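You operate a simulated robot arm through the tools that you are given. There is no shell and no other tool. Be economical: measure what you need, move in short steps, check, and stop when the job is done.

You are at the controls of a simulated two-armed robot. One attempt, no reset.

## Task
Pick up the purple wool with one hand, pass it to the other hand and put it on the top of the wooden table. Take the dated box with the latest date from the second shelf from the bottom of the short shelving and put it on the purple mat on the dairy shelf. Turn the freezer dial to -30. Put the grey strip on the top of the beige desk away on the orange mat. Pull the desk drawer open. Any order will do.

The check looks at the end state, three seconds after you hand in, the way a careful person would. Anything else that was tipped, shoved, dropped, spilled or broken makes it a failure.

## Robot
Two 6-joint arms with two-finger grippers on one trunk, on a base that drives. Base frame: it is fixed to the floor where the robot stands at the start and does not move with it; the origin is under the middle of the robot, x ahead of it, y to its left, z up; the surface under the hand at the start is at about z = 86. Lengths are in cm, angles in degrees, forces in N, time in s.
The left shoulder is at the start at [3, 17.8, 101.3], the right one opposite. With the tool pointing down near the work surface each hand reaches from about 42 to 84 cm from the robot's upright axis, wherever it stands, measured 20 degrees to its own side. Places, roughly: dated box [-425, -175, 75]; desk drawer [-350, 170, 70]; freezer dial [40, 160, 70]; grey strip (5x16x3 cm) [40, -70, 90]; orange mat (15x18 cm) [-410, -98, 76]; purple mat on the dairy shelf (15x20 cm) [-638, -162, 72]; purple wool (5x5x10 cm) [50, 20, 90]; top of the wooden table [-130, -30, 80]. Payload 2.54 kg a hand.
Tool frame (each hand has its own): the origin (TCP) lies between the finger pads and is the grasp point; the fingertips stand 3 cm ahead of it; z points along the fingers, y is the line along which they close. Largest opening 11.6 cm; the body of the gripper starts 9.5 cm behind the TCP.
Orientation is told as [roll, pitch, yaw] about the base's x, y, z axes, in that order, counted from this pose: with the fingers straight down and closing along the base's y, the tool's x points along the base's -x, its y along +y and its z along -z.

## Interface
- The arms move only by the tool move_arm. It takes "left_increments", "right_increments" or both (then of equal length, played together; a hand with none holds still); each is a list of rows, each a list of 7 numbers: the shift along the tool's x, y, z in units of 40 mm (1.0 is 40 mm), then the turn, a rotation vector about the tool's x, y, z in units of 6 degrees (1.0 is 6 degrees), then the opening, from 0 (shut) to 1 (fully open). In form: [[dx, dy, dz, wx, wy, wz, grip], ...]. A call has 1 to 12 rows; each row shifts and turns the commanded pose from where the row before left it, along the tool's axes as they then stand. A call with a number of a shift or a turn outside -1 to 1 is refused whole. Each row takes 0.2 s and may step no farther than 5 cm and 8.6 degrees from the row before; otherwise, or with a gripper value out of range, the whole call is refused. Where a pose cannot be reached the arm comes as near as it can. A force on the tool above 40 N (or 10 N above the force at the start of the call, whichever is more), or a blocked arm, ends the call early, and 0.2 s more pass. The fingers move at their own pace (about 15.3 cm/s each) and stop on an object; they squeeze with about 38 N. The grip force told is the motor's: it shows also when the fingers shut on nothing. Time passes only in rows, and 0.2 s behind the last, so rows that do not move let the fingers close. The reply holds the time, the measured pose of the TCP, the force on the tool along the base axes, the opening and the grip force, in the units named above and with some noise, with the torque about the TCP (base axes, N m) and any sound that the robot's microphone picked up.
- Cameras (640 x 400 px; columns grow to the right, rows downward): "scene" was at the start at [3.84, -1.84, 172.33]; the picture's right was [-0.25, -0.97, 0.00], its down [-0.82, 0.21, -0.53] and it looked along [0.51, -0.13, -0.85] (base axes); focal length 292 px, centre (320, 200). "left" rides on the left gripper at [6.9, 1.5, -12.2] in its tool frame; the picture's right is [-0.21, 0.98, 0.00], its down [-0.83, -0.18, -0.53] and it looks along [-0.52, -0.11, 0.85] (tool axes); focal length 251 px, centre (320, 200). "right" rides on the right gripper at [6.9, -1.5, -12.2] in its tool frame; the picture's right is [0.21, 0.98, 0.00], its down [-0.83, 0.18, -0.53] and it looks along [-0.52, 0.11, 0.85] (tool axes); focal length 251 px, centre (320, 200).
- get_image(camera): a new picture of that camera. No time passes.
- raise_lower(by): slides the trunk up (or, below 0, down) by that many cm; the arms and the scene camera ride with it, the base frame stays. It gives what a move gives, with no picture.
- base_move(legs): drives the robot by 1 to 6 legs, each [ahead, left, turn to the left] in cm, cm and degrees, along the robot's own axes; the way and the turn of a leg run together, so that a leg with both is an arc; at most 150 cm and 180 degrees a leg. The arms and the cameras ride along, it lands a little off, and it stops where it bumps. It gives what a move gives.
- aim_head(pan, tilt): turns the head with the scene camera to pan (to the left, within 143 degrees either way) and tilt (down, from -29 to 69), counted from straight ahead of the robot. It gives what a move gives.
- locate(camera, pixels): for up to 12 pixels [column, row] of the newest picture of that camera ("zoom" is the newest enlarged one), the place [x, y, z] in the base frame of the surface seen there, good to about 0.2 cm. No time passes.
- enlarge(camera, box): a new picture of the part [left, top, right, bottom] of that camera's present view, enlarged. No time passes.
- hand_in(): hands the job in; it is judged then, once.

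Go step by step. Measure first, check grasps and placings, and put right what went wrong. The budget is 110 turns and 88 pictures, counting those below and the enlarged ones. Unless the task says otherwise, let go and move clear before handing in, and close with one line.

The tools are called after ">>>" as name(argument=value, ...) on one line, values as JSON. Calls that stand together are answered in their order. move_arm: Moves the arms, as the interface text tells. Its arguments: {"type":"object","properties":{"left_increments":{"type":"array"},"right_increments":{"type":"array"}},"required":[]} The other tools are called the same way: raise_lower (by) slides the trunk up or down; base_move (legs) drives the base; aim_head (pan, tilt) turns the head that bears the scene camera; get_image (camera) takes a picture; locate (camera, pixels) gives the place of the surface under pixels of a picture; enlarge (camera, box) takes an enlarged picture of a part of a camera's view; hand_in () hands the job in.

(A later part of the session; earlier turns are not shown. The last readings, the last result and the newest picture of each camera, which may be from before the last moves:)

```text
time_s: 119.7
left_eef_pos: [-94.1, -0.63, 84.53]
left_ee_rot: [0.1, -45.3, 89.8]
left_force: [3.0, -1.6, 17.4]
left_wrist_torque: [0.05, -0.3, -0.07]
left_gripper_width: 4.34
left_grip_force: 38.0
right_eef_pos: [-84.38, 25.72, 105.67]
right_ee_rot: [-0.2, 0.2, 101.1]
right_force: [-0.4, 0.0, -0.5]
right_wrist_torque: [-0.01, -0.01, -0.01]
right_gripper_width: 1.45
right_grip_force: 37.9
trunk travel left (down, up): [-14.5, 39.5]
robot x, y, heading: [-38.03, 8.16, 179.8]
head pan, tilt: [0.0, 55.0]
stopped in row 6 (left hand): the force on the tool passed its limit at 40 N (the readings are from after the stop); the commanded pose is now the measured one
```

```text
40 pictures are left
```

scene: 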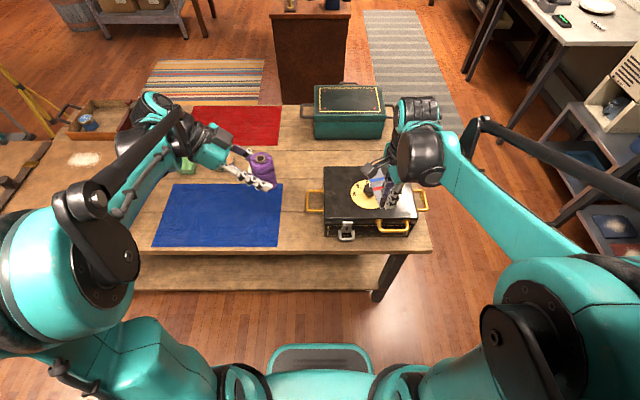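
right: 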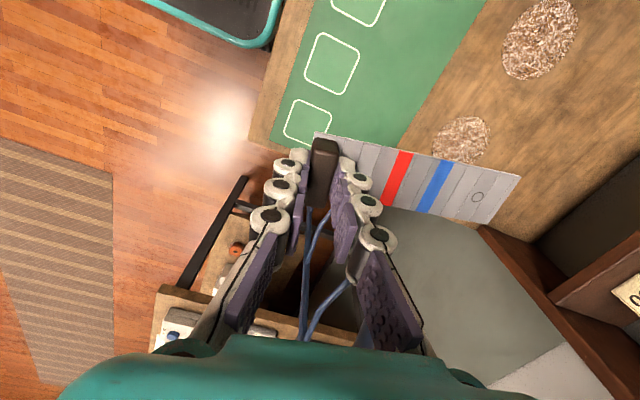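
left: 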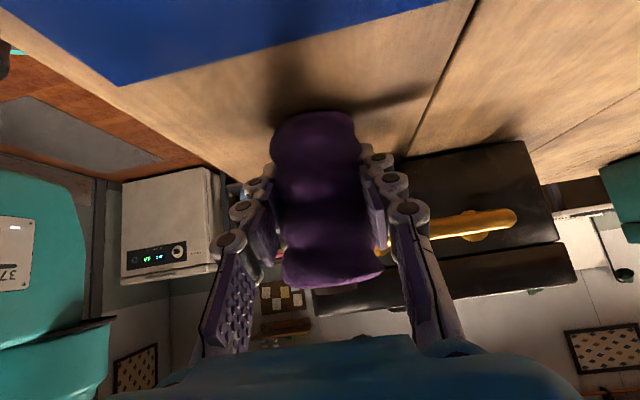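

Contact with the table (17 N). Open and back out along the tool axis.

>>> move_arm(left_increments=[[-0.03, 0, -0.03, 0, 0, 0, 0], [0, 0, 0, 0, 0, 0, 0.75], [0, 0, 0, 0, 0, 0, 0.75], [0, 0, 0, 0, 0, 0, 0.75], [0, 0, -0.6, 0, 0, 0, 0.75], [0, 0, -0.9, 0, 0, 0, 0.75], [0, 0, -0.9, 0, 0, 0, 0.75], [-0.5, 0, -0.8, 0, 0, 0, 0.75], [-0.6, 0, -0.6, 0, 0, 0, 0.75]])

>>> get_image(camera="scene")

```text
time_s: 121.7
left_eef_pos: [-94.17, -7.97, 98.47]
left_ee_rot: [0.1, -45.1, 89.9]
left_force: [0.3, 0.1, 0.7]
left_wrist_torque: [-0.01, -0.02, 0.01]
left_gripper_width: 8.7
left_grip_force: 0.1
right_eef_pos: [-84.53, 25.84, 105.54]
right_ee_rot: [-0.2, 0.2, 101.2]
right_force: [-0.2, 0.4, -0.4]
right_wrist_torque: [0.01, 0.02, 0.02]
right_gripper_width: 1.45
right_grip_force: 37.8
trunk travel left (down, up): [-14.5, 39.5]
robot x, y, heading: [-37.77, 8.44, 179.6]
head pan, tilt: [0.0, 55.0]
```

```text
39 pictures are left
```

scene: 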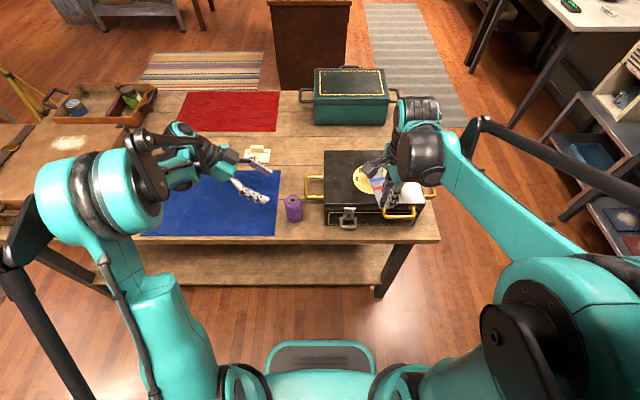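

Wool stands upright at (293,208). Back away, raise the trunk, straighten the left hand and look towards the next area.

>>> raise_lower(by=8)

>>> base_move(legs=[[-22, 0, 0]])

>>> move_arm(left_increments=[[0, 0, 0, 0, 1, 0, 0.75], [0, 0, 0, 0, 1, 0, 0.75], [0, 0, 0, 0, 1, 0, 0.75], [0, 0, 0, 0, 1, 0, 0.75], [0, 0, 0, 0, 1, 0, 0.75], [0, 0, 0, 0, 1, 0, 0.75], [0, 0, 0, 0, 1, 0, 0.75], [0, 0, 0, 0, 0.5, 0, 0.75], [0, 0, 0, 0, 0, -1, 0.75], [0, 0, 0, 0, 0, -1, 0.75], [0, 0, 0, 0, 0, -1, 0.75], [0, 0, 0, 0, 0, -1, 0.75]])

>>> move_arm(left_increments=[[0, 0, 0, 0, 0, -1, 0.75], [0, 0, 0, 0, 0, -1, 0.75], [0, 0, 0, 0, 0, -1, 0.75], [0, 0, 0, 0, 0, -1, 0.75], [0, 0, 0, 0, 0, -1, 0.75], [0, 0, 0, 0, 0, -1, 0.75], [0, 0, 0, 0, 0, -1, 0.75], [0, 0, 0, 0, 0, -1, 0.75], [0, 0, 0, 0, 0, -1, 0.75], [0, 0, 0, 0, 0, -1, 0.75], [0, 0, 0, 0, 0, -1, 0.75], [0, 0, 0, 0, 0, 0, 0.75]])

>>> aim_head(pan=0, tilt=20)

>>> get_image(camera="scene")

```text
time_s: 122.8
left_eef_pos: [-94.26, -7.98, 106.29]
left_ee_rot: [0.1, -45.1, 89.9]
left_force: [0.2, -0.1, -0.3]
left_wrist_torque: [0.0, 0.01, 0.0]
left_gripper_width: 8.71
left_grip_force: 0.0
right_eef_pos: [-84.46, 25.79, 113.65]
right_ee_rot: [-0.3, 0.1, 101.1]
right_force: [-0.6, 0.3, -0.8]
right_wrist_torque: [0.0, -0.03, -0.01]
right_gripper_width: 1.47
right_grip_force: 38.0
trunk travel left (down, up): [-22.5, 31.5]
robot x, y, heading: [-37.91, 8.38, 179.8]
head pan, tilt: [0.0, 55.0]
```

```text
time_s: 124.5
left_eef_pos: [-72.0, -8.13, 106.42]
left_ee_rot: [0.1, -45.2, 89.9]
left_force: [0.3, 0.0, 0.2]
left_wrist_torque: [0.0, 0.03, 0.0]
left_gripper_width: 8.72
left_grip_force: 0.1
right_eef_pos: [-62.4, 25.75, 113.6]
right_ee_rot: [-0.4, 0.1, 101.1]
right_force: [-0.1, 0.6, -0.6]
right_wrist_torque: [0.0, 0.04, -0.01]
right_gripper_width: 1.46
right_grip_force: 37.8
trunk travel left (down, up): [-22.5, 31.5]
robot x, y, heading: [-15.93, 8.34, 179.9]
head pan, tilt: [0.0, 55.0]
```

```text
time_s: 127.1
left_eef_pos: [-72.15, -8.02, 106.38]
left_ee_rot: [0.0, -0.2, 114.1]
left_force: [0.4, 0.5, -0.5]
left_wrist_torque: [0.0, 0.03, 0.02]
left_gripper_width: 8.7
left_grip_force: 0.1
right_eef_pos: [-62.36, 25.61, 113.58]
right_ee_rot: [-0.4, 0.1, 101.2]
right_force: [0.5, -0.2, 0.4]
right_wrist_torque: [0.0, -0.02, -0.02]
right_gripper_width: 1.45
right_grip_force: 37.8
trunk travel left (down, up): [-22.5, 31.5]
robot x, y, heading: [-15.77, 8.67, 180.1]
head pan, tilt: [0.0, 55.0]
```

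```text
time_s: 129.7
left_eef_pos: [-72.16, -8.07, 106.35]
left_ee_rot: [-0.2, -0.2, -179.9]
left_force: [-0.3, 0.0, -0.3]
left_wrist_torque: [0.01, -0.04, -0.01]
left_gripper_width: 8.7
left_grip_force: 0.1
right_eef_pos: [-62.49, 25.8, 113.57]
right_ee_rot: [-0.2, 0.1, 101.2]
right_force: [-0.3, -1.0, -0.5]
right_wrist_torque: [-0.07, 0.01, 0.0]
right_gripper_width: 1.44
right_grip_force: 38.4
trunk travel left (down, up): [-22.5, 31.5]
robot x, y, heading: [-15.68, 8.54, 179.8]
head pan, tilt: [0.0, 55.0]
```

```text
time_s: 130.7
left_eef_pos: [-72.2, -8.06, 106.31]
left_ee_rot: [-0.3, -0.1, 180.0]
left_force: [0.6, 0.0, 1.4]
left_wrist_torque: [0.0, -0.02, -0.03]
left_gripper_width: 8.7
left_grip_force: 0.0
right_eef_pos: [-62.41, 25.73, 113.62]
right_ee_rot: [-0.2, 0.1, 101.2]
right_force: [-0.2, -0.3, 0.1]
right_wrist_torque: [-0.02, -0.02, -0.01]
right_gripper_width: 1.46
right_grip_force: 38.2
trunk travel left (down, up): [-22.5, 31.5]
robot x, y, heading: [-15.48, 8.53, 179.9]
head pan, tilt: [0.0, 20.0]
```

```text
38 pictures are left
```

scene: 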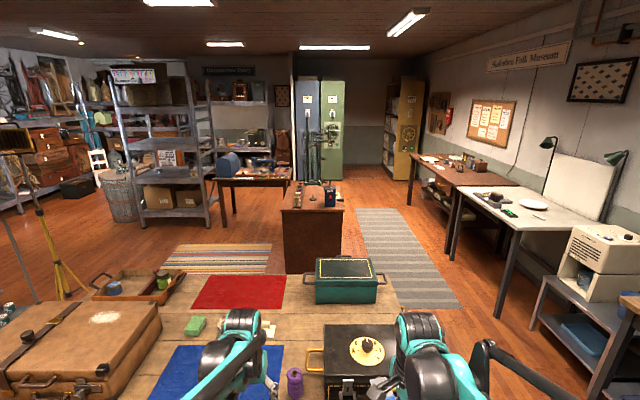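

The scene shows the layout: table with blue item (255,165), shelving (170,160), dairy shelf (240,130), desks at right. I'll get coordinates of these.

>>> locate(camera="scene", pixels=[[255, 182], [283, 182], [222, 182], [175, 205], [150, 207], [210, 210], [285, 270], [342, 272], [245, 150], [430, 165], [475, 215], [527, 222]])

>>> enlarge(camera="scene", box=[100, 60, 340, 220])

```text
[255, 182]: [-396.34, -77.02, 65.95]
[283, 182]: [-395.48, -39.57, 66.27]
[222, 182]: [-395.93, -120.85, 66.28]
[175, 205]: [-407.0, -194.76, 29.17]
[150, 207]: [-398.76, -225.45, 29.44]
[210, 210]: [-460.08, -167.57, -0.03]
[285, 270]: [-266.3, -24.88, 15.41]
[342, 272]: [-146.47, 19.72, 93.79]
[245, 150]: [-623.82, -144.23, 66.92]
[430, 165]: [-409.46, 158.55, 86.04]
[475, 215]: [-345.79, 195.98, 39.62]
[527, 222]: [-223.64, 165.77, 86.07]
```

```text
2.50 times, centred on (220, 140) of scene
```

zoom: 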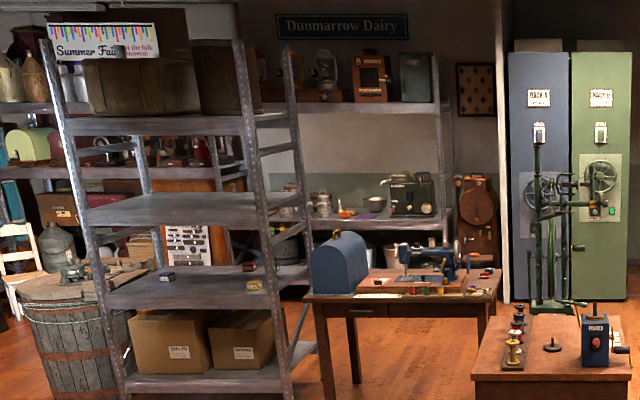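

I'll check the wooden table's far edge and its right end before choosing the path around it.

>>> locate(camera="scene", pixels=[[230, 275], [130, 272], [180, 280], [395, 290], [410, 305], [215, 260], [455, 300], [505, 315], [285, 215], [340, 210], [540, 310], [300, 277]])

```text
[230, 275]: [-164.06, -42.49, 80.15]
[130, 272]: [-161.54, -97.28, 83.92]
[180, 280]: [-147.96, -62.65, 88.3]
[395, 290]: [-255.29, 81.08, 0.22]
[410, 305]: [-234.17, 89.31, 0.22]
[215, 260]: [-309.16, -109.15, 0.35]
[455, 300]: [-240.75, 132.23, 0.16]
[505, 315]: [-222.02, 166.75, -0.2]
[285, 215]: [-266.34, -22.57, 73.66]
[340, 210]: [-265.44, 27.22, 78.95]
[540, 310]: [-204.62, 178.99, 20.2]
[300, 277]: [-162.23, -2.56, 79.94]
```

Path: right to y≈97, ahead to x≈-213, turn left, then drive down the gap between table and cabinet.

>>> base_move(legs=[[0, -89, 0], [150, 0, 0], [48, 0, 0], [0, 0, 90], [115, 0, 0]])

>>> aim_head(pan=35, tilt=25)

>>> get_image(camera="scene")

```text
time_s: 154.0
left_eef_pos: [-199.78, -73.89, 106.36]
left_ee_rot: [-0.2, -0.1, -91.2]
left_force: [1.0, 0.6, -0.9]
left_wrist_torque: [-0.01, 0.0, 0.01]
left_gripper_width: 8.73
left_grip_force: 0.1
right_eef_pos: [-233.23, -63.48, 113.7]
right_ee_rot: [-0.3, 0.0, -170.0]
right_force: [-0.2, -0.3, -0.1]
right_wrist_torque: [0.02, -0.01, 0.0]
right_gripper_width: 1.43
right_grip_force: 38.3
trunk travel left (down, up): [-22.5, 31.5]
robot x, y, heading: [-214.86, -16.85, -91.2]
head pan, tilt: [0.0, 20.0]
```

```text
time_s: 155.0
left_eef_pos: [-199.65, -73.86, 106.38]
left_ee_rot: [-0.2, 0.0, -91.2]
left_force: [-0.4, -0.4, 0.4]
left_wrist_torque: [0.02, 0.0, 0.05]
left_gripper_width: 8.72
left_grip_force: 0.1
right_eef_pos: [-233.34, -63.47, 113.64]
right_ee_rot: [-0.2, 0.0, -169.9]
right_force: [-0.6, -0.6, -0.3]
right_wrist_torque: [0.01, 0.03, 0.01]
right_gripper_width: 1.44
right_grip_force: 37.9
trunk travel left (down, up): [-22.5, 31.5]
robot x, y, heading: [-214.91, -17.2, -91.2]
head pan, tilt: [35.0, 25.0]
```

```text
36 pictures are left
```

scene: 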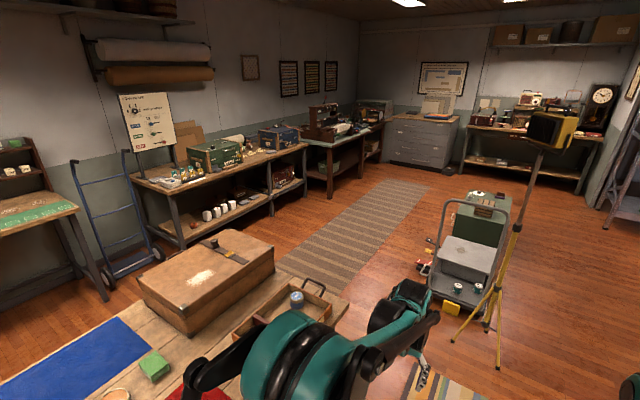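

>>> locate(camera="scene", pixels=[[452, 340], [498, 368], [515, 230], [485, 310], [420, 270], [540, 150]])

>>> aim_head(pan=-50, tilt=35)

>>> get_image(camera="scene")

```text
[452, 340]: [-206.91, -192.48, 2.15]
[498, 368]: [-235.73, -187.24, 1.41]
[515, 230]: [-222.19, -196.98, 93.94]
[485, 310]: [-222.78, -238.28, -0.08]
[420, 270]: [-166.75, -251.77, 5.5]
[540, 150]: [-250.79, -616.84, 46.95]
```

```text
time_s: 156.6
left_eef_pos: [-199.71, -73.94, 106.35]
left_ee_rot: [-0.1, -0.2, -91.2]
left_force: [0.4, -0.5, -0.3]
left_wrist_torque: [0.04, 0.0, -0.01]
left_gripper_width: 8.7
left_grip_force: 0.0
right_eef_pos: [-233.18, -63.42, 113.51]
right_ee_rot: [-0.3, 0.1, -169.9]
right_force: [0.1, -0.2, -0.1]
right_wrist_torque: [0.02, -0.02, -0.01]
right_gripper_width: 1.46
right_grip_force: 37.8
trunk travel left (down, up): [-22.5, 31.5]
robot x, y, heading: [-215.05, -17.26, -91.3]
head pan, tilt: [-50.0, 35.0]
```

```text
35 pictures are left
```

scene: 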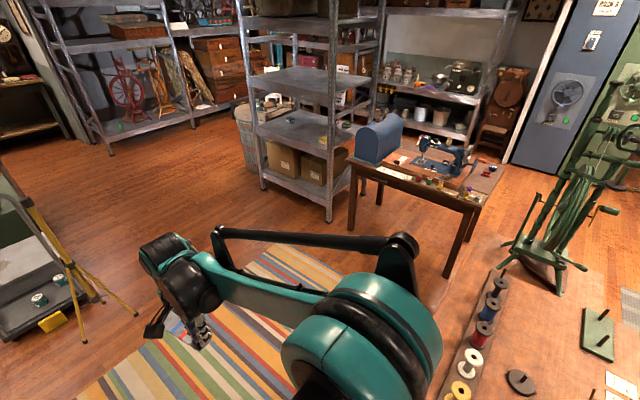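

Clear path. Drive to about (-315,-85) facing the sewing table.

>>> base_move(legs=[[68, 0, 0], [0, 0, -88.8], [98, 0, 0]])

>>> aim_head(pan=0, tilt=38)

>>> get_image(camera="scene")

```text
time_s: 168.9
left_eef_pos: [-372.25, -99.16, 106.42]
left_ee_rot: [-0.2, 0.1, 179.6]
left_force: [0.3, 0.5, -0.2]
left_wrist_torque: [0.03, -0.03, 0.0]
left_gripper_width: 8.7
left_grip_force: 0.1
right_eef_pos: [-362.21, -65.43, 113.57]
right_ee_rot: [-0.3, 0.1, 100.8]
right_force: [-0.1, -0.5, -0.1]
right_wrist_torque: [0.0, -0.02, 0.02]
right_gripper_width: 1.47
right_grip_force: 37.9
trunk travel left (down, up): [-22.5, 31.5]
robot x, y, heading: [-315.47, -83.62, 179.5]
head pan, tilt: [-50.0, 35.0]
```

```text
time_s: 170.1
left_eef_pos: [-372.12, -99.18, 106.38]
left_ee_rot: [-0.1, -0.1, 179.6]
left_force: [0.7, -0.9, -0.6]
left_wrist_torque: [0.01, -0.01, 0.01]
left_gripper_width: 8.68
left_grip_force: 0.0
right_eef_pos: [-362.22, -65.43, 113.56]
right_ee_rot: [-0.3, 0.1, 100.8]
right_force: [0.6, -0.5, 1.2]
right_wrist_torque: [-0.02, 0.02, -0.01]
right_gripper_width: 1.45
right_grip_force: 38.5
trunk travel left (down, up): [-22.5, 31.5]
robot x, y, heading: [-315.32, -83.21, 179.3]
head pan, tilt: [0.0, 38.0]
```

```text
34 pictures are left
```

scene: 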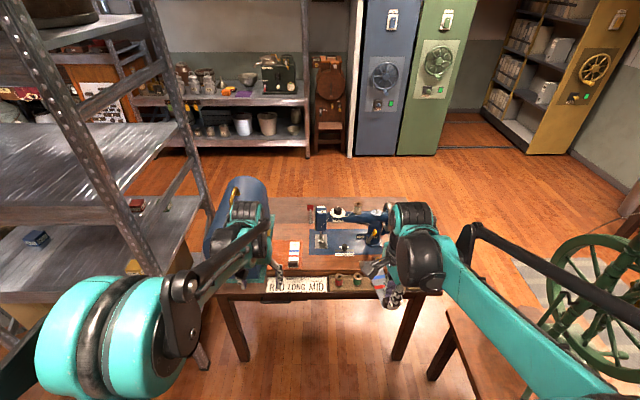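

>>> enlarge(camera="scene", box=[200, 180, 450, 300])

>>> enlarge(camera="scene", box=[0, 180, 210, 300])

```text
2.56 times, centred on (325, 240) of scene
```

zoom: 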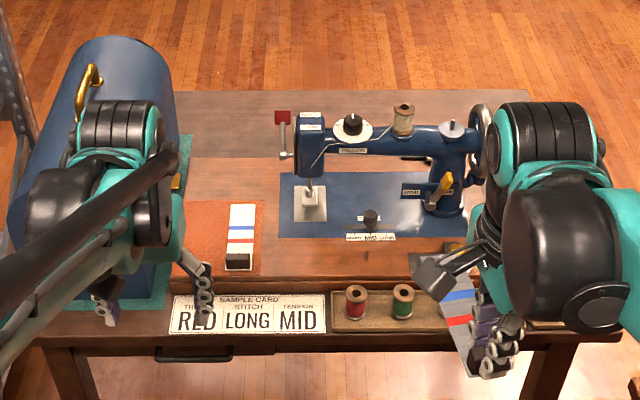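

```text
3.05 times, centred on (105, 240) of scene
```

zoom: 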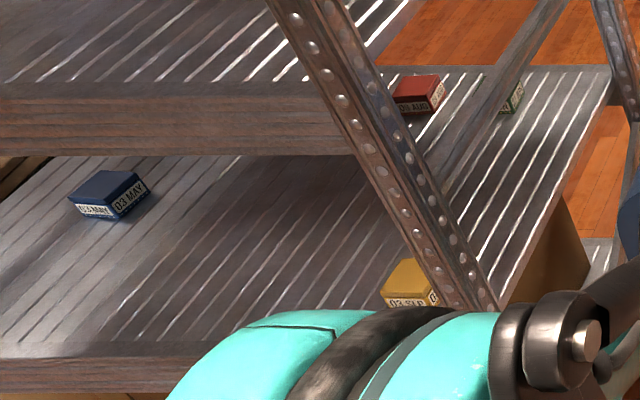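

The orange mat (zoom 185–262, 200–275) already carries a white strip on its right side; ours must go beside it. Look with the left-hand camera.

>>> get_image(camera="left")

```text
31 pictures are left
```

left: 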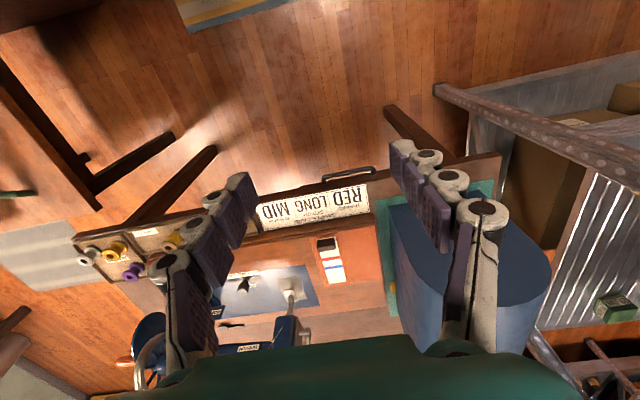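

>>> enlarge(camera="left", box=[290, 180, 410, 330])

>>> locate(camera="left", pixels=[[312, 236], [376, 228], [385, 282], [322, 287], [328, 245], [335, 282], [345, 280], [340, 235], [360, 255], [318, 245], [392, 262], [327, 240]])

```text
2.67 times, centred on (350, 255) of left
```

zoom: 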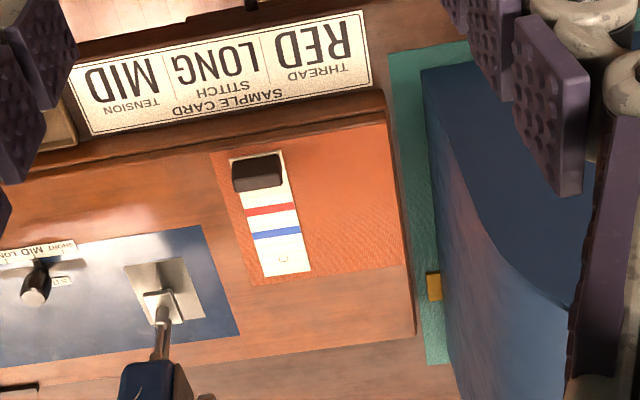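

```text
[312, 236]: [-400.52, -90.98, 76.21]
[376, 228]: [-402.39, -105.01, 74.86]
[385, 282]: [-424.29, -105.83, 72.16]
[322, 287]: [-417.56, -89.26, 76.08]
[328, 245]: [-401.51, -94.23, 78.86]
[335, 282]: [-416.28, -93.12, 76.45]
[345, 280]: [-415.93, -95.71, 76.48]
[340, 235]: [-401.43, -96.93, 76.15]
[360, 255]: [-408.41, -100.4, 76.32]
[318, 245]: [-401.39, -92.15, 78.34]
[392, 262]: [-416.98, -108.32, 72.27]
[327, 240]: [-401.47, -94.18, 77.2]
```

Mat spans x -400…-417.5, y -90…-105; free part y -97…-105. I'll check the blue dome's extent beside it since the hand's camera would be on that side.

>>> locate(camera="left", pixels=[[395, 215], [400, 250], [402, 300], [420, 240], [430, 290], [480, 290], [405, 330], [425, 330], [393, 205], [385, 235]])

>>> locate(camera="scene", pixels=[[240, 190], [225, 195], [320, 212], [318, 235], [265, 200], [345, 215]])

```text
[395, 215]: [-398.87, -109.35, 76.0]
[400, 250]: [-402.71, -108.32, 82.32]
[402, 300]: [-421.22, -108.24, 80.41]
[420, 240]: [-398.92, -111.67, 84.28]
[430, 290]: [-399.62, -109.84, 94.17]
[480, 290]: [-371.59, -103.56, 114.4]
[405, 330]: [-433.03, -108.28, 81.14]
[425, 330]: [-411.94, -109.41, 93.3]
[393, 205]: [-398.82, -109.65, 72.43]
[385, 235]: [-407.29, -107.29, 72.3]
```

```text
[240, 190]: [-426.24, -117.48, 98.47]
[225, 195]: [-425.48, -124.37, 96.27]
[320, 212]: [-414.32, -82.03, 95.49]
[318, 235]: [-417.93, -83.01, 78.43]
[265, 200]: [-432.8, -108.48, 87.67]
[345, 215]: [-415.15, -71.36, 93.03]
```

The dome's face (y -108, up to z 98) would hit the hand camera, so I'll flip the right hand 180° (camera to the right, bar at the back). I'll rotate at height and tuck in the left hand.

>>> move_arm(left_increments=[[0.5, 0, -0.3, 0, 0, 0, 0.75], [0.5, 0, -0.3, 0, 0, 0, 0.75], [0.5, 0, -0.3, 0, 0, 0, 0.75], [0.5, 0, -0.3, 0, 0, 0, 0.75], [0.5, 0, -0.3, 0, 0, 0, 0.75], [0.5, 0, -0.3, 0, 0, 0, 0.75], [0.5, 0, -0.3, 0, 0, 0, 0.75], [0, 0, 0, 0, 0, 0, 0.75], [0, 0, 0, 0, 0, 0, 0.75], [0, 0, 0, 0, 0, 0, 0.75], [0, 0, 0, 0, 0, 0, 0.75], [0, 0, 0, 0, 0, 0, 0.75]], right_increments=[[0, 0, 0, 0, 0, -1, 0], [0, 0, 0, 0, 0, -1, 0], [0, 0, 0, 0, 0, -1, 0], [0, 0, 0, 0, 0, -1, 0], [0, 0, 0, 0, 0, -1, 0], [0, 0, 0, 0, 0, -1, 0], [0, 0, 0, 0, 0, -1, 0], [0, 0, 0, 0, 0, -1, 0], [0, 0, 0, 0, 0, -1, 0], [0, 0, 0, 0, 0, -1, 0], [0, 0, 0, 0, 0, -1, 0], [0, 0, 0, 0, 0, -1, 0]])

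>>> move_arm(right_increments=[[0, 0, 0, 0, 0, -1, 0], [0, 0, 0, 0, 0, -1, 0], [0, 0, 0, 0, 0, -1, 0], [0, 0, 0, 0, 0, -1, 0], [0, 0, 0, 0, 0, -1, 0], [0, 0, 0, 0, 0, -1, 0], [0, 0, 0, 0, 0, -1, 0], [0, 0, 0, 0, 0, -1, 0], [0, 0, 0, 0, 0, -1, 0], [0, 0, 0, 0, 0, -1, 0], [0, 0, 0, 0, 0, -1, 0], [0, 0, 0, 0, 0, -1, 0]])

>>> move_arm(right_increments=[[0, 0, 0, 0, 0, -1, 0], [0, 0, 0, 0, 0, -1, 0], [0, 0, 0, 0, 0, -1, 0], [0, 0, 0, 0, 0, -1, 0], [0, 0, 0, 0, 0, -0.1, 0]])

>>> base_move(legs=[[0, 36, 0], [34, 0, 0]])

```text
time_s: 172.7
left_eef_pos: [-358.21, -99.12, 114.77]
left_ee_rot: [-0.3, -0.1, 179.7]
left_force: [0.1, -0.1, -0.3]
left_wrist_torque: [0.0, 0.01, -0.04]
left_gripper_width: 8.71
left_grip_force: 0.0
right_eef_pos: [-362.15, -65.34, 113.61]
right_ee_rot: [0.0, 0.4, 172.8]
right_force: [0.5, -0.2, 0.1]
right_wrist_torque: [0.01, 0.01, 0.01]
right_gripper_width: 1.43
right_grip_force: 38.2
trunk travel left (down, up): [-22.5, 31.5]
robot x, y, heading: [-315.15, -83.32, 179.4]
head pan, tilt: [0.0, 38.0]
```

```text
time_s: 175.3
left_eef_pos: [-358.25, -99.14, 114.79]
left_ee_rot: [-0.3, -0.1, 179.6]
left_force: [0.1, 0.2, -0.3]
left_wrist_torque: [0.02, 0.02, -0.02]
left_gripper_width: 8.71
left_grip_force: 0.2
right_eef_pos: [-362.24, -65.42, 113.59]
right_ee_rot: [0.3, 0.1, -115.2]
right_force: [-0.3, 0.4, -0.1]
right_wrist_torque: [0.01, 0.02, 0.0]
right_gripper_width: 1.46
right_grip_force: 38.3
trunk travel left (down, up): [-22.5, 31.5]
robot x, y, heading: [-315.52, -82.96, 179.4]
head pan, tilt: [0.0, 38.0]
```

```text
time_s: 176.5
left_eef_pos: [-358.17, -99.03, 114.76]
left_ee_rot: [-0.1, -0.1, 179.6]
left_force: [-0.5, -0.7, 0.1]
left_wrist_torque: [-0.02, -0.03, 0.01]
left_gripper_width: 8.69
left_grip_force: 0.1
right_eef_pos: [-362.17, -65.39, 113.58]
right_ee_rot: [0.3, 0.1, -90.6]
right_force: [-0.2, -0.2, 0.3]
right_wrist_torque: [0.03, 0.02, 0.03]
right_gripper_width: 1.45
right_grip_force: 37.8
trunk travel left (down, up): [-22.5, 31.5]
robot x, y, heading: [-315.46, -83.13, 179.7]
head pan, tilt: [0.0, 38.0]
```

```text
time_s: 180.7
left_eef_pos: [-393.71, -134.47, 114.77]
left_ee_rot: [-0.2, 0.0, 179.2]
left_force: [-0.5, -0.1, -0.4]
left_wrist_torque: [0.0, -0.01, -0.01]
left_gripper_width: 8.7
left_grip_force: 0.1
right_eef_pos: [-397.26, -100.7, 113.46]
right_ee_rot: [0.4, 0.0, -91.1]
right_force: [-0.6, -0.4, -0.4]
right_wrist_torque: [0.0, -0.04, -0.01]
right_gripper_width: 1.47
right_grip_force: 38.3
trunk travel left (down, up): [-22.5, 31.5]
robot x, y, heading: [-350.72, -118.6, 179.6]
head pan, tilt: [0.0, 38.0]
```

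Now over the mat column. Move 18.8 forward, then down to z≈90 and check.

>>> move_arm(right_increments=[[-0.02, -0.78, 0, 0, 0, 0, 0], [-0.02, -0.78, 0, 0, 0, 0, 0], [-0.02, -0.78, 0, 0, 0, 0, 0], [-0.02, -0.78, 0, 0, 0, 0, 0], [-0.02, -0.78, 0, 0, 0, -0.2, 0], [-0.02, -0.78, 0, 0, 0, 0, 0], [0, 0, 0.95, 0, 0, 0, 0], [0, 0, 0.95, 0, 0, 0, 0], [0, 0, 0.95, 0, 0, 0, 0], [0, 0, 0.95, 0, 0, 0, 0], [0, 0, 0.95, 0, 0, 0, 0], [0, 0, 0.9, 0, 0, 0, 0]])

>>> get_image(camera="right")

```text
time_s: 183.3
left_eef_pos: [-393.5, -134.38, 114.89]
left_ee_rot: [0.0, -0.1, 179.2]
left_force: [0.3, -0.4, 0.2]
left_wrist_torque: [0.01, -0.05, 0.04]
left_gripper_width: 8.71
left_grip_force: 0.0
right_eef_pos: [-415.91, -100.82, 90.91]
right_ee_rot: [0.2, 0.0, -89.9]
right_force: [-0.5, 0.8, -0.4]
right_wrist_torque: [0.01, 0.04, 0.01]
right_gripper_width: 1.46
right_grip_force: 38.3
trunk travel left (down, up): [-22.5, 31.5]
robot x, y, heading: [-350.77, -118.71, 179.0]
head pan, tilt: [0.0, 38.0]
```

```text
29 pictures are left
```

right: 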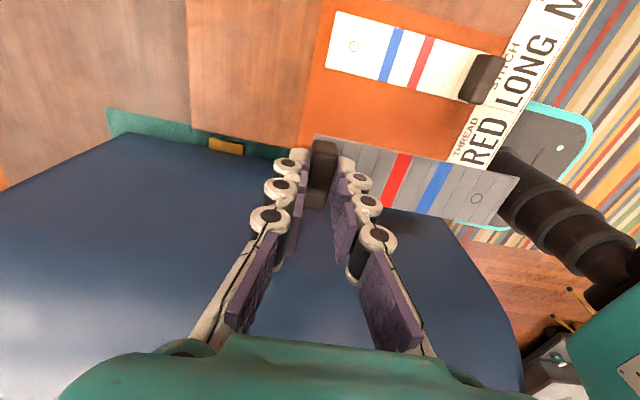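

>>> locate(camera="right", pixels=[[518, 178], [500, 222], [350, 138], [390, 205], [310, 130], [330, 30], [450, 155], [475, 95], [420, 95], [345, 145], [400, 60], [300, 145]])

```text
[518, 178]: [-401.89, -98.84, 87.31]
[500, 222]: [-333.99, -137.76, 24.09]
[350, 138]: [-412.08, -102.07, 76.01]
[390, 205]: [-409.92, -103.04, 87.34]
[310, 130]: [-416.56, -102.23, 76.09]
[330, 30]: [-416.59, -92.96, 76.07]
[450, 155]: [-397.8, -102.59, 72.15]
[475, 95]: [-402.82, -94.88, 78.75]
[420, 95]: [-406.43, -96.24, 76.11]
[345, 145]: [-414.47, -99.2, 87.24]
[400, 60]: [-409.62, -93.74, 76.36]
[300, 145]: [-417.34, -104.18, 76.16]
```

Strip spans x -401.5…-416.7, y -98.8…-103.2 — inside the mat's free part. Lower it to z≈80.

>>> move_arm(right_increments=[[0, 0, 0.8, 0, 0, 0, 0], [0, 0, 0.8, 0, 0, 0, 0], [0, 0, 0.7, 0, 0, 0, 0], [0, 0, 0.3, 0, 0, 0, 0], [0, 0, 0.1, 0, 0, 0, 0], [0, 0, 0, 0, 0, 0, 0]])

```text
time_s: 184.7
left_eef_pos: [-393.63, -134.41, 114.97]
left_ee_rot: [0.0, -0.1, 179.2]
left_force: [0.4, -0.3, -0.3]
left_wrist_torque: [0.03, -0.01, -0.02]
left_gripper_width: 8.7
left_grip_force: 0.1
right_eef_pos: [-415.72, -101.02, 80.09]
right_ee_rot: [0.4, -0.1, -89.9]
right_force: [0.3, 0.1, -0.5]
right_wrist_torque: [0.01, 0.0, 0.02]
right_gripper_width: 1.46
right_grip_force: 38.2
trunk travel left (down, up): [-22.5, 31.5]
robot x, y, heading: [-350.62, -118.6, 179.1]
head pan, tilt: [0.0, 38.0]
```

>>> move_arm(right_increments=[[0, 0, 0.04, 0, 0, 0, 0], [0, 0, 0, 0, 0, 0, 0.35], [0, 0, 0, 0, 0, 0, 0.35], [0, 0, -0.4, 0, 0, 0, 0.35], [0, 0, -0.9, 0, 0, 0, 0.35], [0, 0, -0.9, 0, 0, 0, 0.35], [0, 0, -0.9, 0, 0, 0, 0.35], [0, 0, -0.9, 0, 0, 0, 0.35], [0, 0, -0.9, 0, 0, 0, 0.35], [0, 0, -0.9, 0, 0, 0, 0.35], [0, 0, -0.9, 0, 0, 0, 0.35], [0, 0, -0.9, 0, 0, 0, 0.35]])

>>> get_image(camera="right")

```text
time_s: 187.3
left_eef_pos: [-393.58, -134.55, 114.88]
left_ee_rot: [-0.2, -0.1, 179.1]
left_force: [0.4, -0.1, -0.7]
left_wrist_torque: [0.03, 0.02, 0.0]
left_gripper_width: 8.68
left_grip_force: 0.1
right_eef_pos: [-416.11, -100.78, 110.31]
right_ee_rot: [0.3, 0.0, -89.8]
right_force: [0.4, 0.2, 1.3]
right_wrist_torque: [0.0, 0.04, 0.01]
right_gripper_width: 4.07
right_grip_force: 0.0
trunk travel left (down, up): [-22.5, 31.5]
robot x, y, heading: [-350.42, -118.57, 179.0]
head pan, tilt: [0.0, 38.0]
```

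```text
28 pictures are left
```

right: 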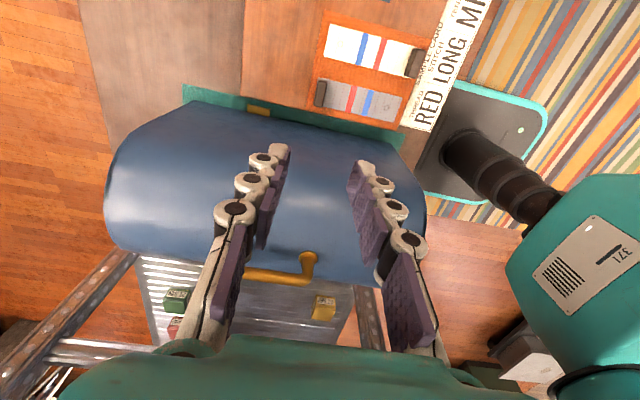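

The strip lies flat inside the orange mat. Retract, back up and move left in front of the shelving to read the dates.

>>> move_arm(right_increments=[[0, 0.8, 0, 0, 0, 0, 0.5], [0, 0.8, 0, 0, 0, 0, 0.5], [0, 0.8, 0, 0, 0, 0, 0.5], [0, 0.8, 0, 0, 0, 0, 0.5], [0, 0.8, 0, 0, 0, 0, 0.5], [0, 0.8, 0, 0, 0, 0, 0.5]])

>>> base_move(legs=[[-30, 0, 0], [0, 62, 0.5]])

>>> aim_head(pan=5, tilt=40)

>>> get_image(camera="scene")

```text
time_s: 188.7
left_eef_pos: [-393.44, -134.52, 114.85]
left_ee_rot: [-0.2, -0.2, 179.3]
left_force: [0.1, -0.3, 0.2]
left_wrist_torque: [0.03, 0.04, 0.0]
left_gripper_width: 8.72
left_grip_force: 0.0
right_eef_pos: [-396.59, -100.53, 110.7]
right_ee_rot: [0.2, 0.0, -89.8]
right_force: [0.3, 0.6, -0.6]
right_wrist_torque: [-0.02, 0.02, -0.05]
right_gripper_width: 5.78
right_grip_force: 0.0
trunk travel left (down, up): [-22.5, 31.5]
robot x, y, heading: [-350.84, -118.85, 179.0]
head pan, tilt: [0.0, 38.0]
```

```text
time_s: 193.8
left_eef_pos: [-363.52, -196.76, 114.83]
left_ee_rot: [-0.2, -0.1, 178.9]
left_force: [0.1, -0.9, 0.7]
left_wrist_torque: [-0.03, -0.01, -0.01]
left_gripper_width: 8.69
left_grip_force: 0.0
right_eef_pos: [-366.59, -162.97, 110.66]
right_ee_rot: [0.3, 0.0, -90.2]
right_force: [0.4, -1.3, -1.2]
right_wrist_torque: [-0.01, -0.01, 0.03]
right_gripper_width: 5.81
right_grip_force: 0.0
trunk travel left (down, up): [-22.5, 31.5]
robot x, y, heading: [-320.66, -180.68, 179.0]
head pan, tilt: [0.0, 38.0]
```

```text
time_s: 194.5
left_eef_pos: [-363.53, -196.87, 114.81]
left_ee_rot: [-0.1, -0.1, 178.9]
left_force: [-0.3, 0.6, -0.6]
left_wrist_torque: [0.03, -0.04, 0.03]
left_gripper_width: 8.71
left_grip_force: 0.0
right_eef_pos: [-366.56, -162.78, 110.71]
right_ee_rot: [0.3, -0.1, -90.0]
right_force: [0.2, 0.0, -0.5]
right_wrist_torque: [-0.02, 0.01, 0.02]
right_gripper_width: 5.81
right_grip_force: 0.1
trunk travel left (down, up): [-22.5, 31.5]
robot x, y, heading: [-320.42, -181.18, 178.5]
head pan, tilt: [5.0, 40.0]
```

```text
27 pictures are left
```

scene: 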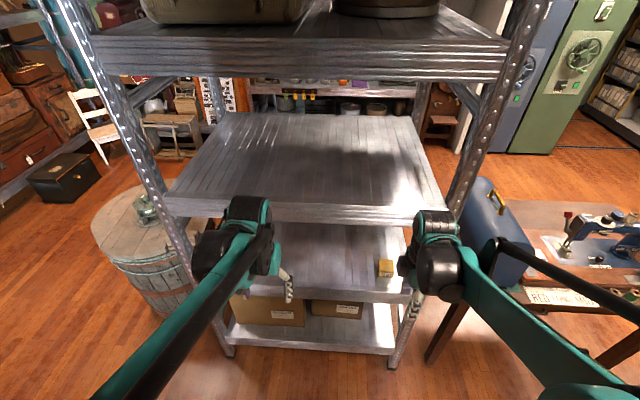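

The second shelf is under the third, so I need a lower view. Lower the trunk and look in.

>>> locate(camera="scene", pixels=[[385, 267], [350, 295], [300, 212], [310, 170], [300, 250], [440, 210], [170, 205], [405, 290], [350, 335]])

>>> raise_lower(by=-22.4)

>>> aim_head(pan=0, tilt=36)

>>> get_image(camera="scene")

```text
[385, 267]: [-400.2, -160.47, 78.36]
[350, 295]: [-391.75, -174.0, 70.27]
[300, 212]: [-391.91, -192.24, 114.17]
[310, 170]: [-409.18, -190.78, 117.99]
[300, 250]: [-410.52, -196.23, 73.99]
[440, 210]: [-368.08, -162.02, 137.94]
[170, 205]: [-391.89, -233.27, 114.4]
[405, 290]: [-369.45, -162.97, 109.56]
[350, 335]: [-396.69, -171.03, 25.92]
```

```text
time_s: 196.9
left_eef_pos: [-363.51, -196.62, 92.35]
left_ee_rot: [-0.1, -0.1, 178.8]
left_force: [-0.6, -0.7, -0.6]
left_wrist_torque: [0.01, 0.03, 0.03]
left_gripper_width: 8.71
left_grip_force: 0.0
right_eef_pos: [-366.52, -162.78, 88.23]
right_ee_rot: [0.3, 0.0, -90.1]
right_force: [-0.6, 0.6, -0.3]
right_wrist_torque: [-0.03, 0.01, -0.03]
right_gripper_width: 5.82
right_grip_force: 0.2
trunk travel left (down, up): [-0.1, 53.9]
robot x, y, heading: [-320.78, -180.86, 179.0]
head pan, tilt: [5.0, 40.0]
```

```text
time_s: 197.5
left_eef_pos: [-363.63, -196.72, 92.34]
left_ee_rot: [-0.2, -0.1, 179.0]
left_force: [-1.1, 0.6, 0.5]
left_wrist_torque: [-0.01, -0.01, 0.01]
left_gripper_width: 8.7
left_grip_force: 0.0
right_eef_pos: [-366.62, -162.73, 88.21]
right_ee_rot: [0.4, 0.0, -90.1]
right_force: [-0.2, 0.3, -0.6]
right_wrist_torque: [0.0, 0.01, -0.01]
right_gripper_width: 5.8
right_grip_force: 0.1
trunk travel left (down, up): [-0.1, 53.9]
robot x, y, heading: [-320.7, -181.18, 178.7]
head pan, tilt: [0.0, 36.0]
```

```text
26 pictures are left
```

scene: 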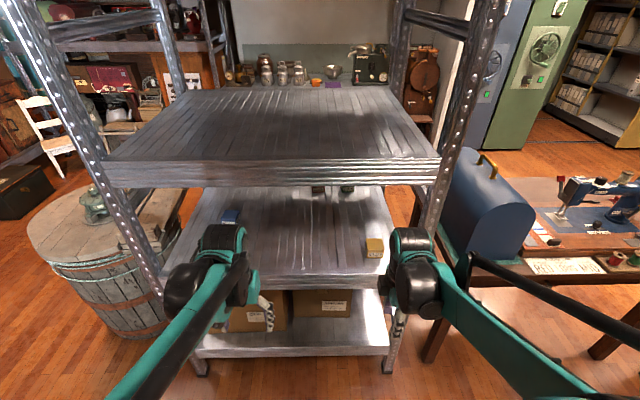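

>>> enlarge(camera="scene", box=[300, 176, 400, 264])

>>> enlarge(camera="scene", box=[190, 180, 290, 250])

```text
4.55 times, centred on (350, 220) of scene
```

zoom: 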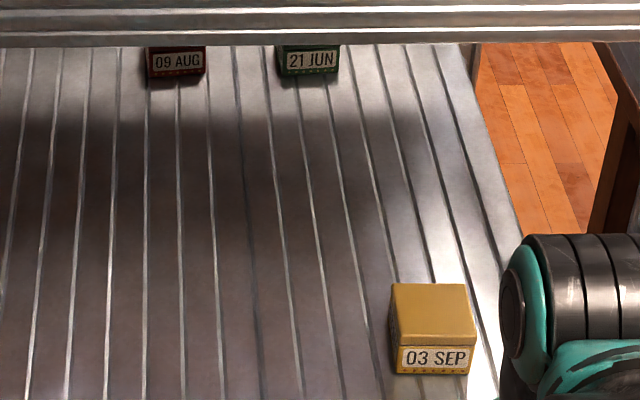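

```text
5.71 times, centred on (240, 215) of scene
```

zoom: 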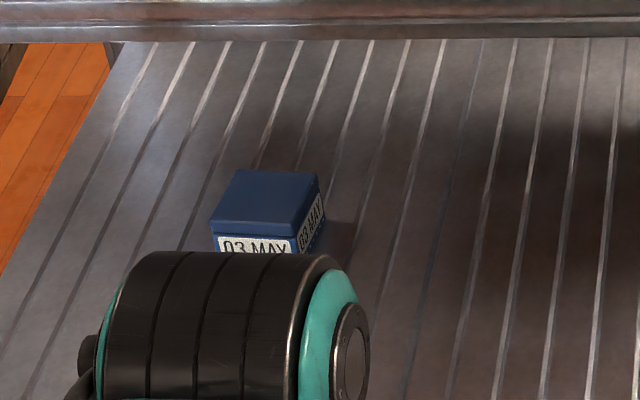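

All four dates read: 03 MAY, 09 AUG, 21 JUN, 03 SEP — latest is 03 SEP, the yellow box. Measure it, and rotate the right hand back to closing left-right.

>>> locate(camera="scene", pixels=[[366.5, 240], [380, 240], [382.5, 250], [368, 251], [375, 245], [370, 256], [382, 256], [367, 247], [375, 262], [385, 178], [300, 187], [250, 285]])

>>> move_arm(right_increments=[[0, 0, 0, 0, 0, 1, 0.8], [0, 0, 0, 0, 0, 1, 0.8], [0, 0, 0, 0, 0, 1, 0.8], [0, 0, 0, 0, 0, 1, 0.8], [0, 0, 0, 0, 0, 1, 0.8], [0, 0, 0, 0, 0, 1, 0.8], [0, 0, 0, 0, 0, 1, 0.8], [0, 0, 0, 0, 0, 1, 0.8], [0, 0, 0, 0, 0, 1, 0.8], [0, 0, 0, 0, 0, 1, 0.8], [0, 0, 0, 0, 0, 1, 0.8], [0, 0, 0, 0, 0, 1, 0.8]])

>>> move_arm(right_increments=[[0, 0, 0, 0, 0, 1, 0.8], [0, 0, 0, 0, 0, 1, 0.8], [0, 0, 0, 0, 0, 1, 0.8], [0, 0, 0, 0, -1, 0, 0.8], [0, 0, 0, 0, -1, 0, 0.8], [0, 0, 0, 0, -1, 0, 0.8], [0, 0, 0, 0, -1, 0, 0.8], [0, 0, 0, 0, -1, 0, 0.8], [0, 0, 0, 0, -1, 0, 0.8], [0, 0, 0, 0, -1, 0, 0.8]])

```text
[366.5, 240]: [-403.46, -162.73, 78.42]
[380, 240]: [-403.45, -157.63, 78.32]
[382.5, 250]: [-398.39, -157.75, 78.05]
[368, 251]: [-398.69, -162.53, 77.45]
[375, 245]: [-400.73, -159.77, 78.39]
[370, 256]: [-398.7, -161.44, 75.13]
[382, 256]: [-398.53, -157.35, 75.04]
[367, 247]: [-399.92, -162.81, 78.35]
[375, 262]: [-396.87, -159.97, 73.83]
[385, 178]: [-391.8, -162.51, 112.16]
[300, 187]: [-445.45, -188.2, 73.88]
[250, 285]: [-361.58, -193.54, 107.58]
```

```text
time_s: 200.1
left_eef_pos: [-363.55, -196.71, 92.37]
left_ee_rot: [-0.1, -0.1, 179.0]
left_force: [0.6, 0.0, -0.7]
left_wrist_torque: [0.02, -0.02, -0.02]
left_gripper_width: 8.7
left_grip_force: 0.0
right_eef_pos: [-366.56, -162.86, 88.27]
right_ee_rot: [0.1, 0.3, -162.3]
right_force: [-0.6, 0.6, 0.9]
right_wrist_torque: [0.01, 0.0, 0.01]
right_gripper_width: 9.28
right_grip_force: 0.1
trunk travel left (down, up): [-0.1, 53.9]
robot x, y, heading: [-320.68, -180.98, 178.8]
head pan, tilt: [0.0, 36.0]
```

```text
time_s: 202.3
left_eef_pos: [-363.57, -196.75, 92.39]
left_ee_rot: [-0.1, -0.1, 178.9]
left_force: [1.0, 0.1, 0.1]
left_wrist_torque: [0.03, 0.01, 0.0]
left_gripper_width: 8.72
left_grip_force: 0.1
right_eef_pos: [-366.53, -162.83, 88.3]
right_ee_rot: [0.1, -41.7, 179.8]
right_force: [-0.3, -0.1, -0.7]
right_wrist_torque: [0.07, 0.01, -0.05]
right_gripper_width: 9.28
right_grip_force: 0.0
trunk travel left (down, up): [-0.1, 53.9]
robot x, y, heading: [-321.07, -181.18, 178.9]
head pan, tilt: [0.0, 36.0]
```

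Yellow box: x -398.5…-403.7, y -162.8…-157.5, z 74–78.4. Drive 14 cm closer.

>>> base_move(legs=[[14, 0, 0]])

>>> get_image(camera="right")

```text
time_s: 203.7
left_eef_pos: [-377.66, -196.53, 92.24]
left_ee_rot: [-0.1, 0.0, 179.0]
left_force: [-0.4, -0.5, -0.7]
left_wrist_torque: [-0.03, -0.02, -0.01]
left_gripper_width: 8.71
left_grip_force: 0.0
right_eef_pos: [-380.59, -162.62, 88.1]
right_ee_rot: [0.0, -41.6, 179.9]
right_force: [-1.1, 0.9, 0.2]
right_wrist_torque: [0.01, -0.01, -0.01]
right_gripper_width: 9.28
right_grip_force: 0.0
trunk travel left (down, up): [-0.1, 53.9]
robot x, y, heading: [-334.4, -180.92, 178.8]
head pan, tilt: [0.0, 36.0]
```

```text
23 pictures are left
```

right: 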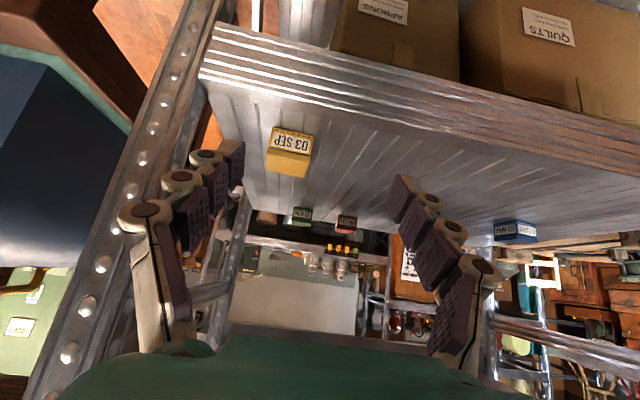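

>>> locate(camera="right", pixels=[[205, 110], [185, 150], [140, 220], [170, 150], [291, 135], [270, 158], [307, 155], [288, 150], [230, 130]])

```text
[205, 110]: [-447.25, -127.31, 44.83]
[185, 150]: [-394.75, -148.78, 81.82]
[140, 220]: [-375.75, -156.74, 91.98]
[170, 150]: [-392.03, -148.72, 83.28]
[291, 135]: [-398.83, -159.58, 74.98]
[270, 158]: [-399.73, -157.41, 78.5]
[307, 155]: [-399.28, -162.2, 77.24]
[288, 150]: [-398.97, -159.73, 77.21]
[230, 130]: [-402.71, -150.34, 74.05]
```

Post inner edge is at y -149, so clear. Approach: offset first, then straight along the tool, and check before closing.

>>> move_arm(right_increments=[[-0.3, -0.11, 0.55, 0, 0, 0, 0.7], [-0.3, -0.11, 0.55, 0, 0, 0, 0.7], [-0.3, -0.11, 0.55, 0, 0, 0, 0.7], [-0.3, -0.11, 0.55, 0, 0, 0, 0.7], [-0.3, -0.11, 0.55, 0, 0, 0, 0.7], [-0.32, -0.1, 0.55, 0, 0, 0, 0.7], [0, 0, 0.6, 0, 0, 0, 0.7], [0, 0, 0.5, 0, 0, 0, 0.7], [0, 0, 0, 0, 0, 0, 0.7]])

>>> get_image(camera="right")

```text
time_s: 205.7
left_eef_pos: [-377.47, -196.52, 92.42]
left_ee_rot: [-0.1, -0.2, 179.0]
left_force: [0.5, 0.0, 0.4]
left_wrist_torque: [-0.02, 0.02, 0.01]
left_gripper_width: 8.71
left_grip_force: 0.1
right_eef_pos: [-397.68, -160.21, 79.99]
right_ee_rot: [0.0, -41.7, 179.9]
right_force: [0.7, 0.1, -1.0]
right_wrist_torque: [0.01, -0.02, 0.02]
right_gripper_width: 8.12
right_grip_force: 0.1
trunk travel left (down, up): [-0.1, 53.9]
robot x, y, heading: [-334.35, -180.91, 179.1]
head pan, tilt: [0.0, 36.0]
```

```text
22 pictures are left
```

right: 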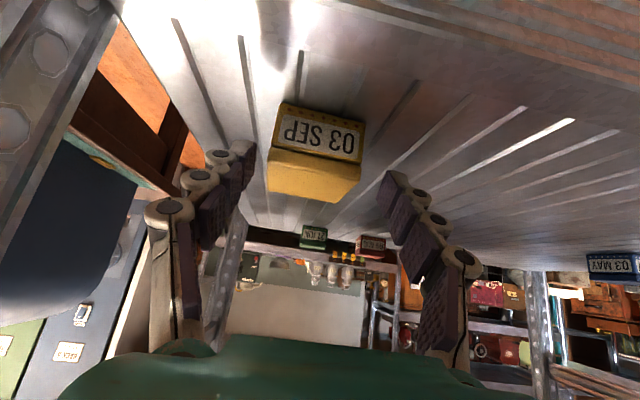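

Centred on 03 SEP. Advance 3.8 cm and grip, then lift and pull back.

>>> move_arm(right_increments=[[0, 0, 0.5, 0, 0, 0, 0.7], [0, 0, 0.45, 0, 0, 0, 0.7], [0, 0, 0, 0, 0, 0, 0], [0, 0, 0, 0, 0, 0, 0], [0, 0, 0, 0, 0, 0, 0], [-0.3, 0, -0.33, 0, 0, 0, 0], [-0.3, 0, -0.33, 0, 0, 0, 0], [-0.3, 0, -0.4, 0, 0, 0, 0], [0.5, 0, -0.6, 0, 0, 0, 0], [0.5, 0, -0.6, 0, 0, 0, 0], [0.5, 0, -0.6, 0, 0, 0, 0]])

>>> get_image(camera="right")

```text
time_s: 208.1
left_eef_pos: [-377.38, -196.53, 92.42]
left_ee_rot: [-0.2, -0.2, 179.0]
left_force: [0.3, -0.1, -0.1]
left_wrist_torque: [0.0, 0.01, -0.01]
left_gripper_width: 8.69
left_grip_force: 0.0
right_eef_pos: [-390.83, -159.98, 84.02]
right_ee_rot: [0.1, -41.7, 179.9]
right_force: [0.2, -0.1, -1.1]
right_wrist_torque: [0.01, -0.04, 0.01]
right_gripper_width: 5.95
right_grip_force: 37.9
trunk travel left (down, up): [-0.1, 53.9]
robot x, y, heading: [-334.47, -180.98, 179.1]
head pan, tilt: [0.0, 36.0]
```

```text
21 pictures are left
```

right: 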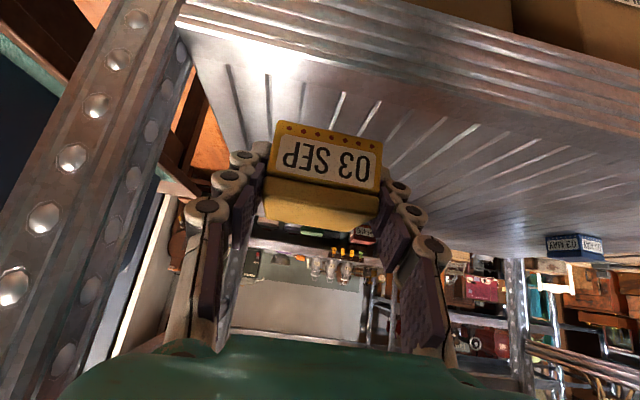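

The 03 SEP box is gripped (5.95 cm). Back out, raise the trunk and look for a route to the dairy shelf on the right.

>>> base_move(legs=[[-22, 0, 0]])

>>> raise_lower(by=22.4)

>>> aim_head(pan=-40, tilt=28)

>>> get_image(camera="scene")

```text
time_s: 209.8
left_eef_pos: [-354.8, -196.91, 92.51]
left_ee_rot: [-0.2, 0.0, 178.9]
left_force: [0.1, -0.3, 0.3]
left_wrist_torque: [0.0, 0.04, -0.02]
left_gripper_width: 8.7
left_grip_force: 0.1
right_eef_pos: [-368.22, -160.26, 84.01]
right_ee_rot: [0.1, -41.7, 179.8]
right_force: [0.5, 0.4, -0.3]
right_wrist_torque: [0.01, -0.01, -0.01]
right_gripper_width: 5.95
right_grip_force: 38.3
trunk travel left (down, up): [-0.1, 53.9]
robot x, y, heading: [-311.78, -181.04, 178.9]
head pan, tilt: [0.0, 36.0]
```

```text
time_s: 212.1
left_eef_pos: [-354.93, -196.82, 114.75]
left_ee_rot: [-0.2, -0.1, 178.8]
left_force: [0.1, 0.5, -0.3]
left_wrist_torque: [-0.05, -0.02, 0.02]
left_gripper_width: 8.71
left_grip_force: 0.1
right_eef_pos: [-368.36, -160.31, 106.35]
right_ee_rot: [0.1, -41.7, 179.8]
right_force: [0.0, 0.7, -1.1]
right_wrist_torque: [0.05, 0.02, 0.01]
right_gripper_width: 5.94
right_grip_force: 37.9
trunk travel left (down, up): [-22.5, 31.5]
robot x, y, heading: [-312.02, -181.3, 178.8]
head pan, tilt: [0.0, 36.0]
```

```text
time_s: 213.2
left_eef_pos: [-355.08, -196.88, 114.81]
left_ee_rot: [-0.2, -0.1, 178.9]
left_force: [0.7, 0.3, 0.1]
left_wrist_torque: [0.01, 0.04, -0.02]
left_gripper_width: 8.71
left_grip_force: 0.1
right_eef_pos: [-368.29, -160.19, 106.35]
right_ee_rot: [0.0, -41.7, 179.8]
right_force: [-0.5, 0.0, -0.7]
right_wrist_torque: [-0.01, 0.01, 0.01]
right_gripper_width: 5.93
right_grip_force: 37.7
trunk travel left (down, up): [-22.5, 31.5]
robot x, y, heading: [-311.85, -181.16, 179.0]
head pan, tilt: [-40.0, 28.0]
```

```text
20 pictures are left
```

scene: 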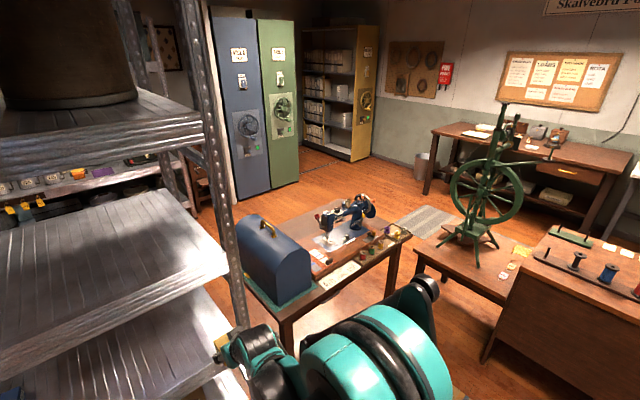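

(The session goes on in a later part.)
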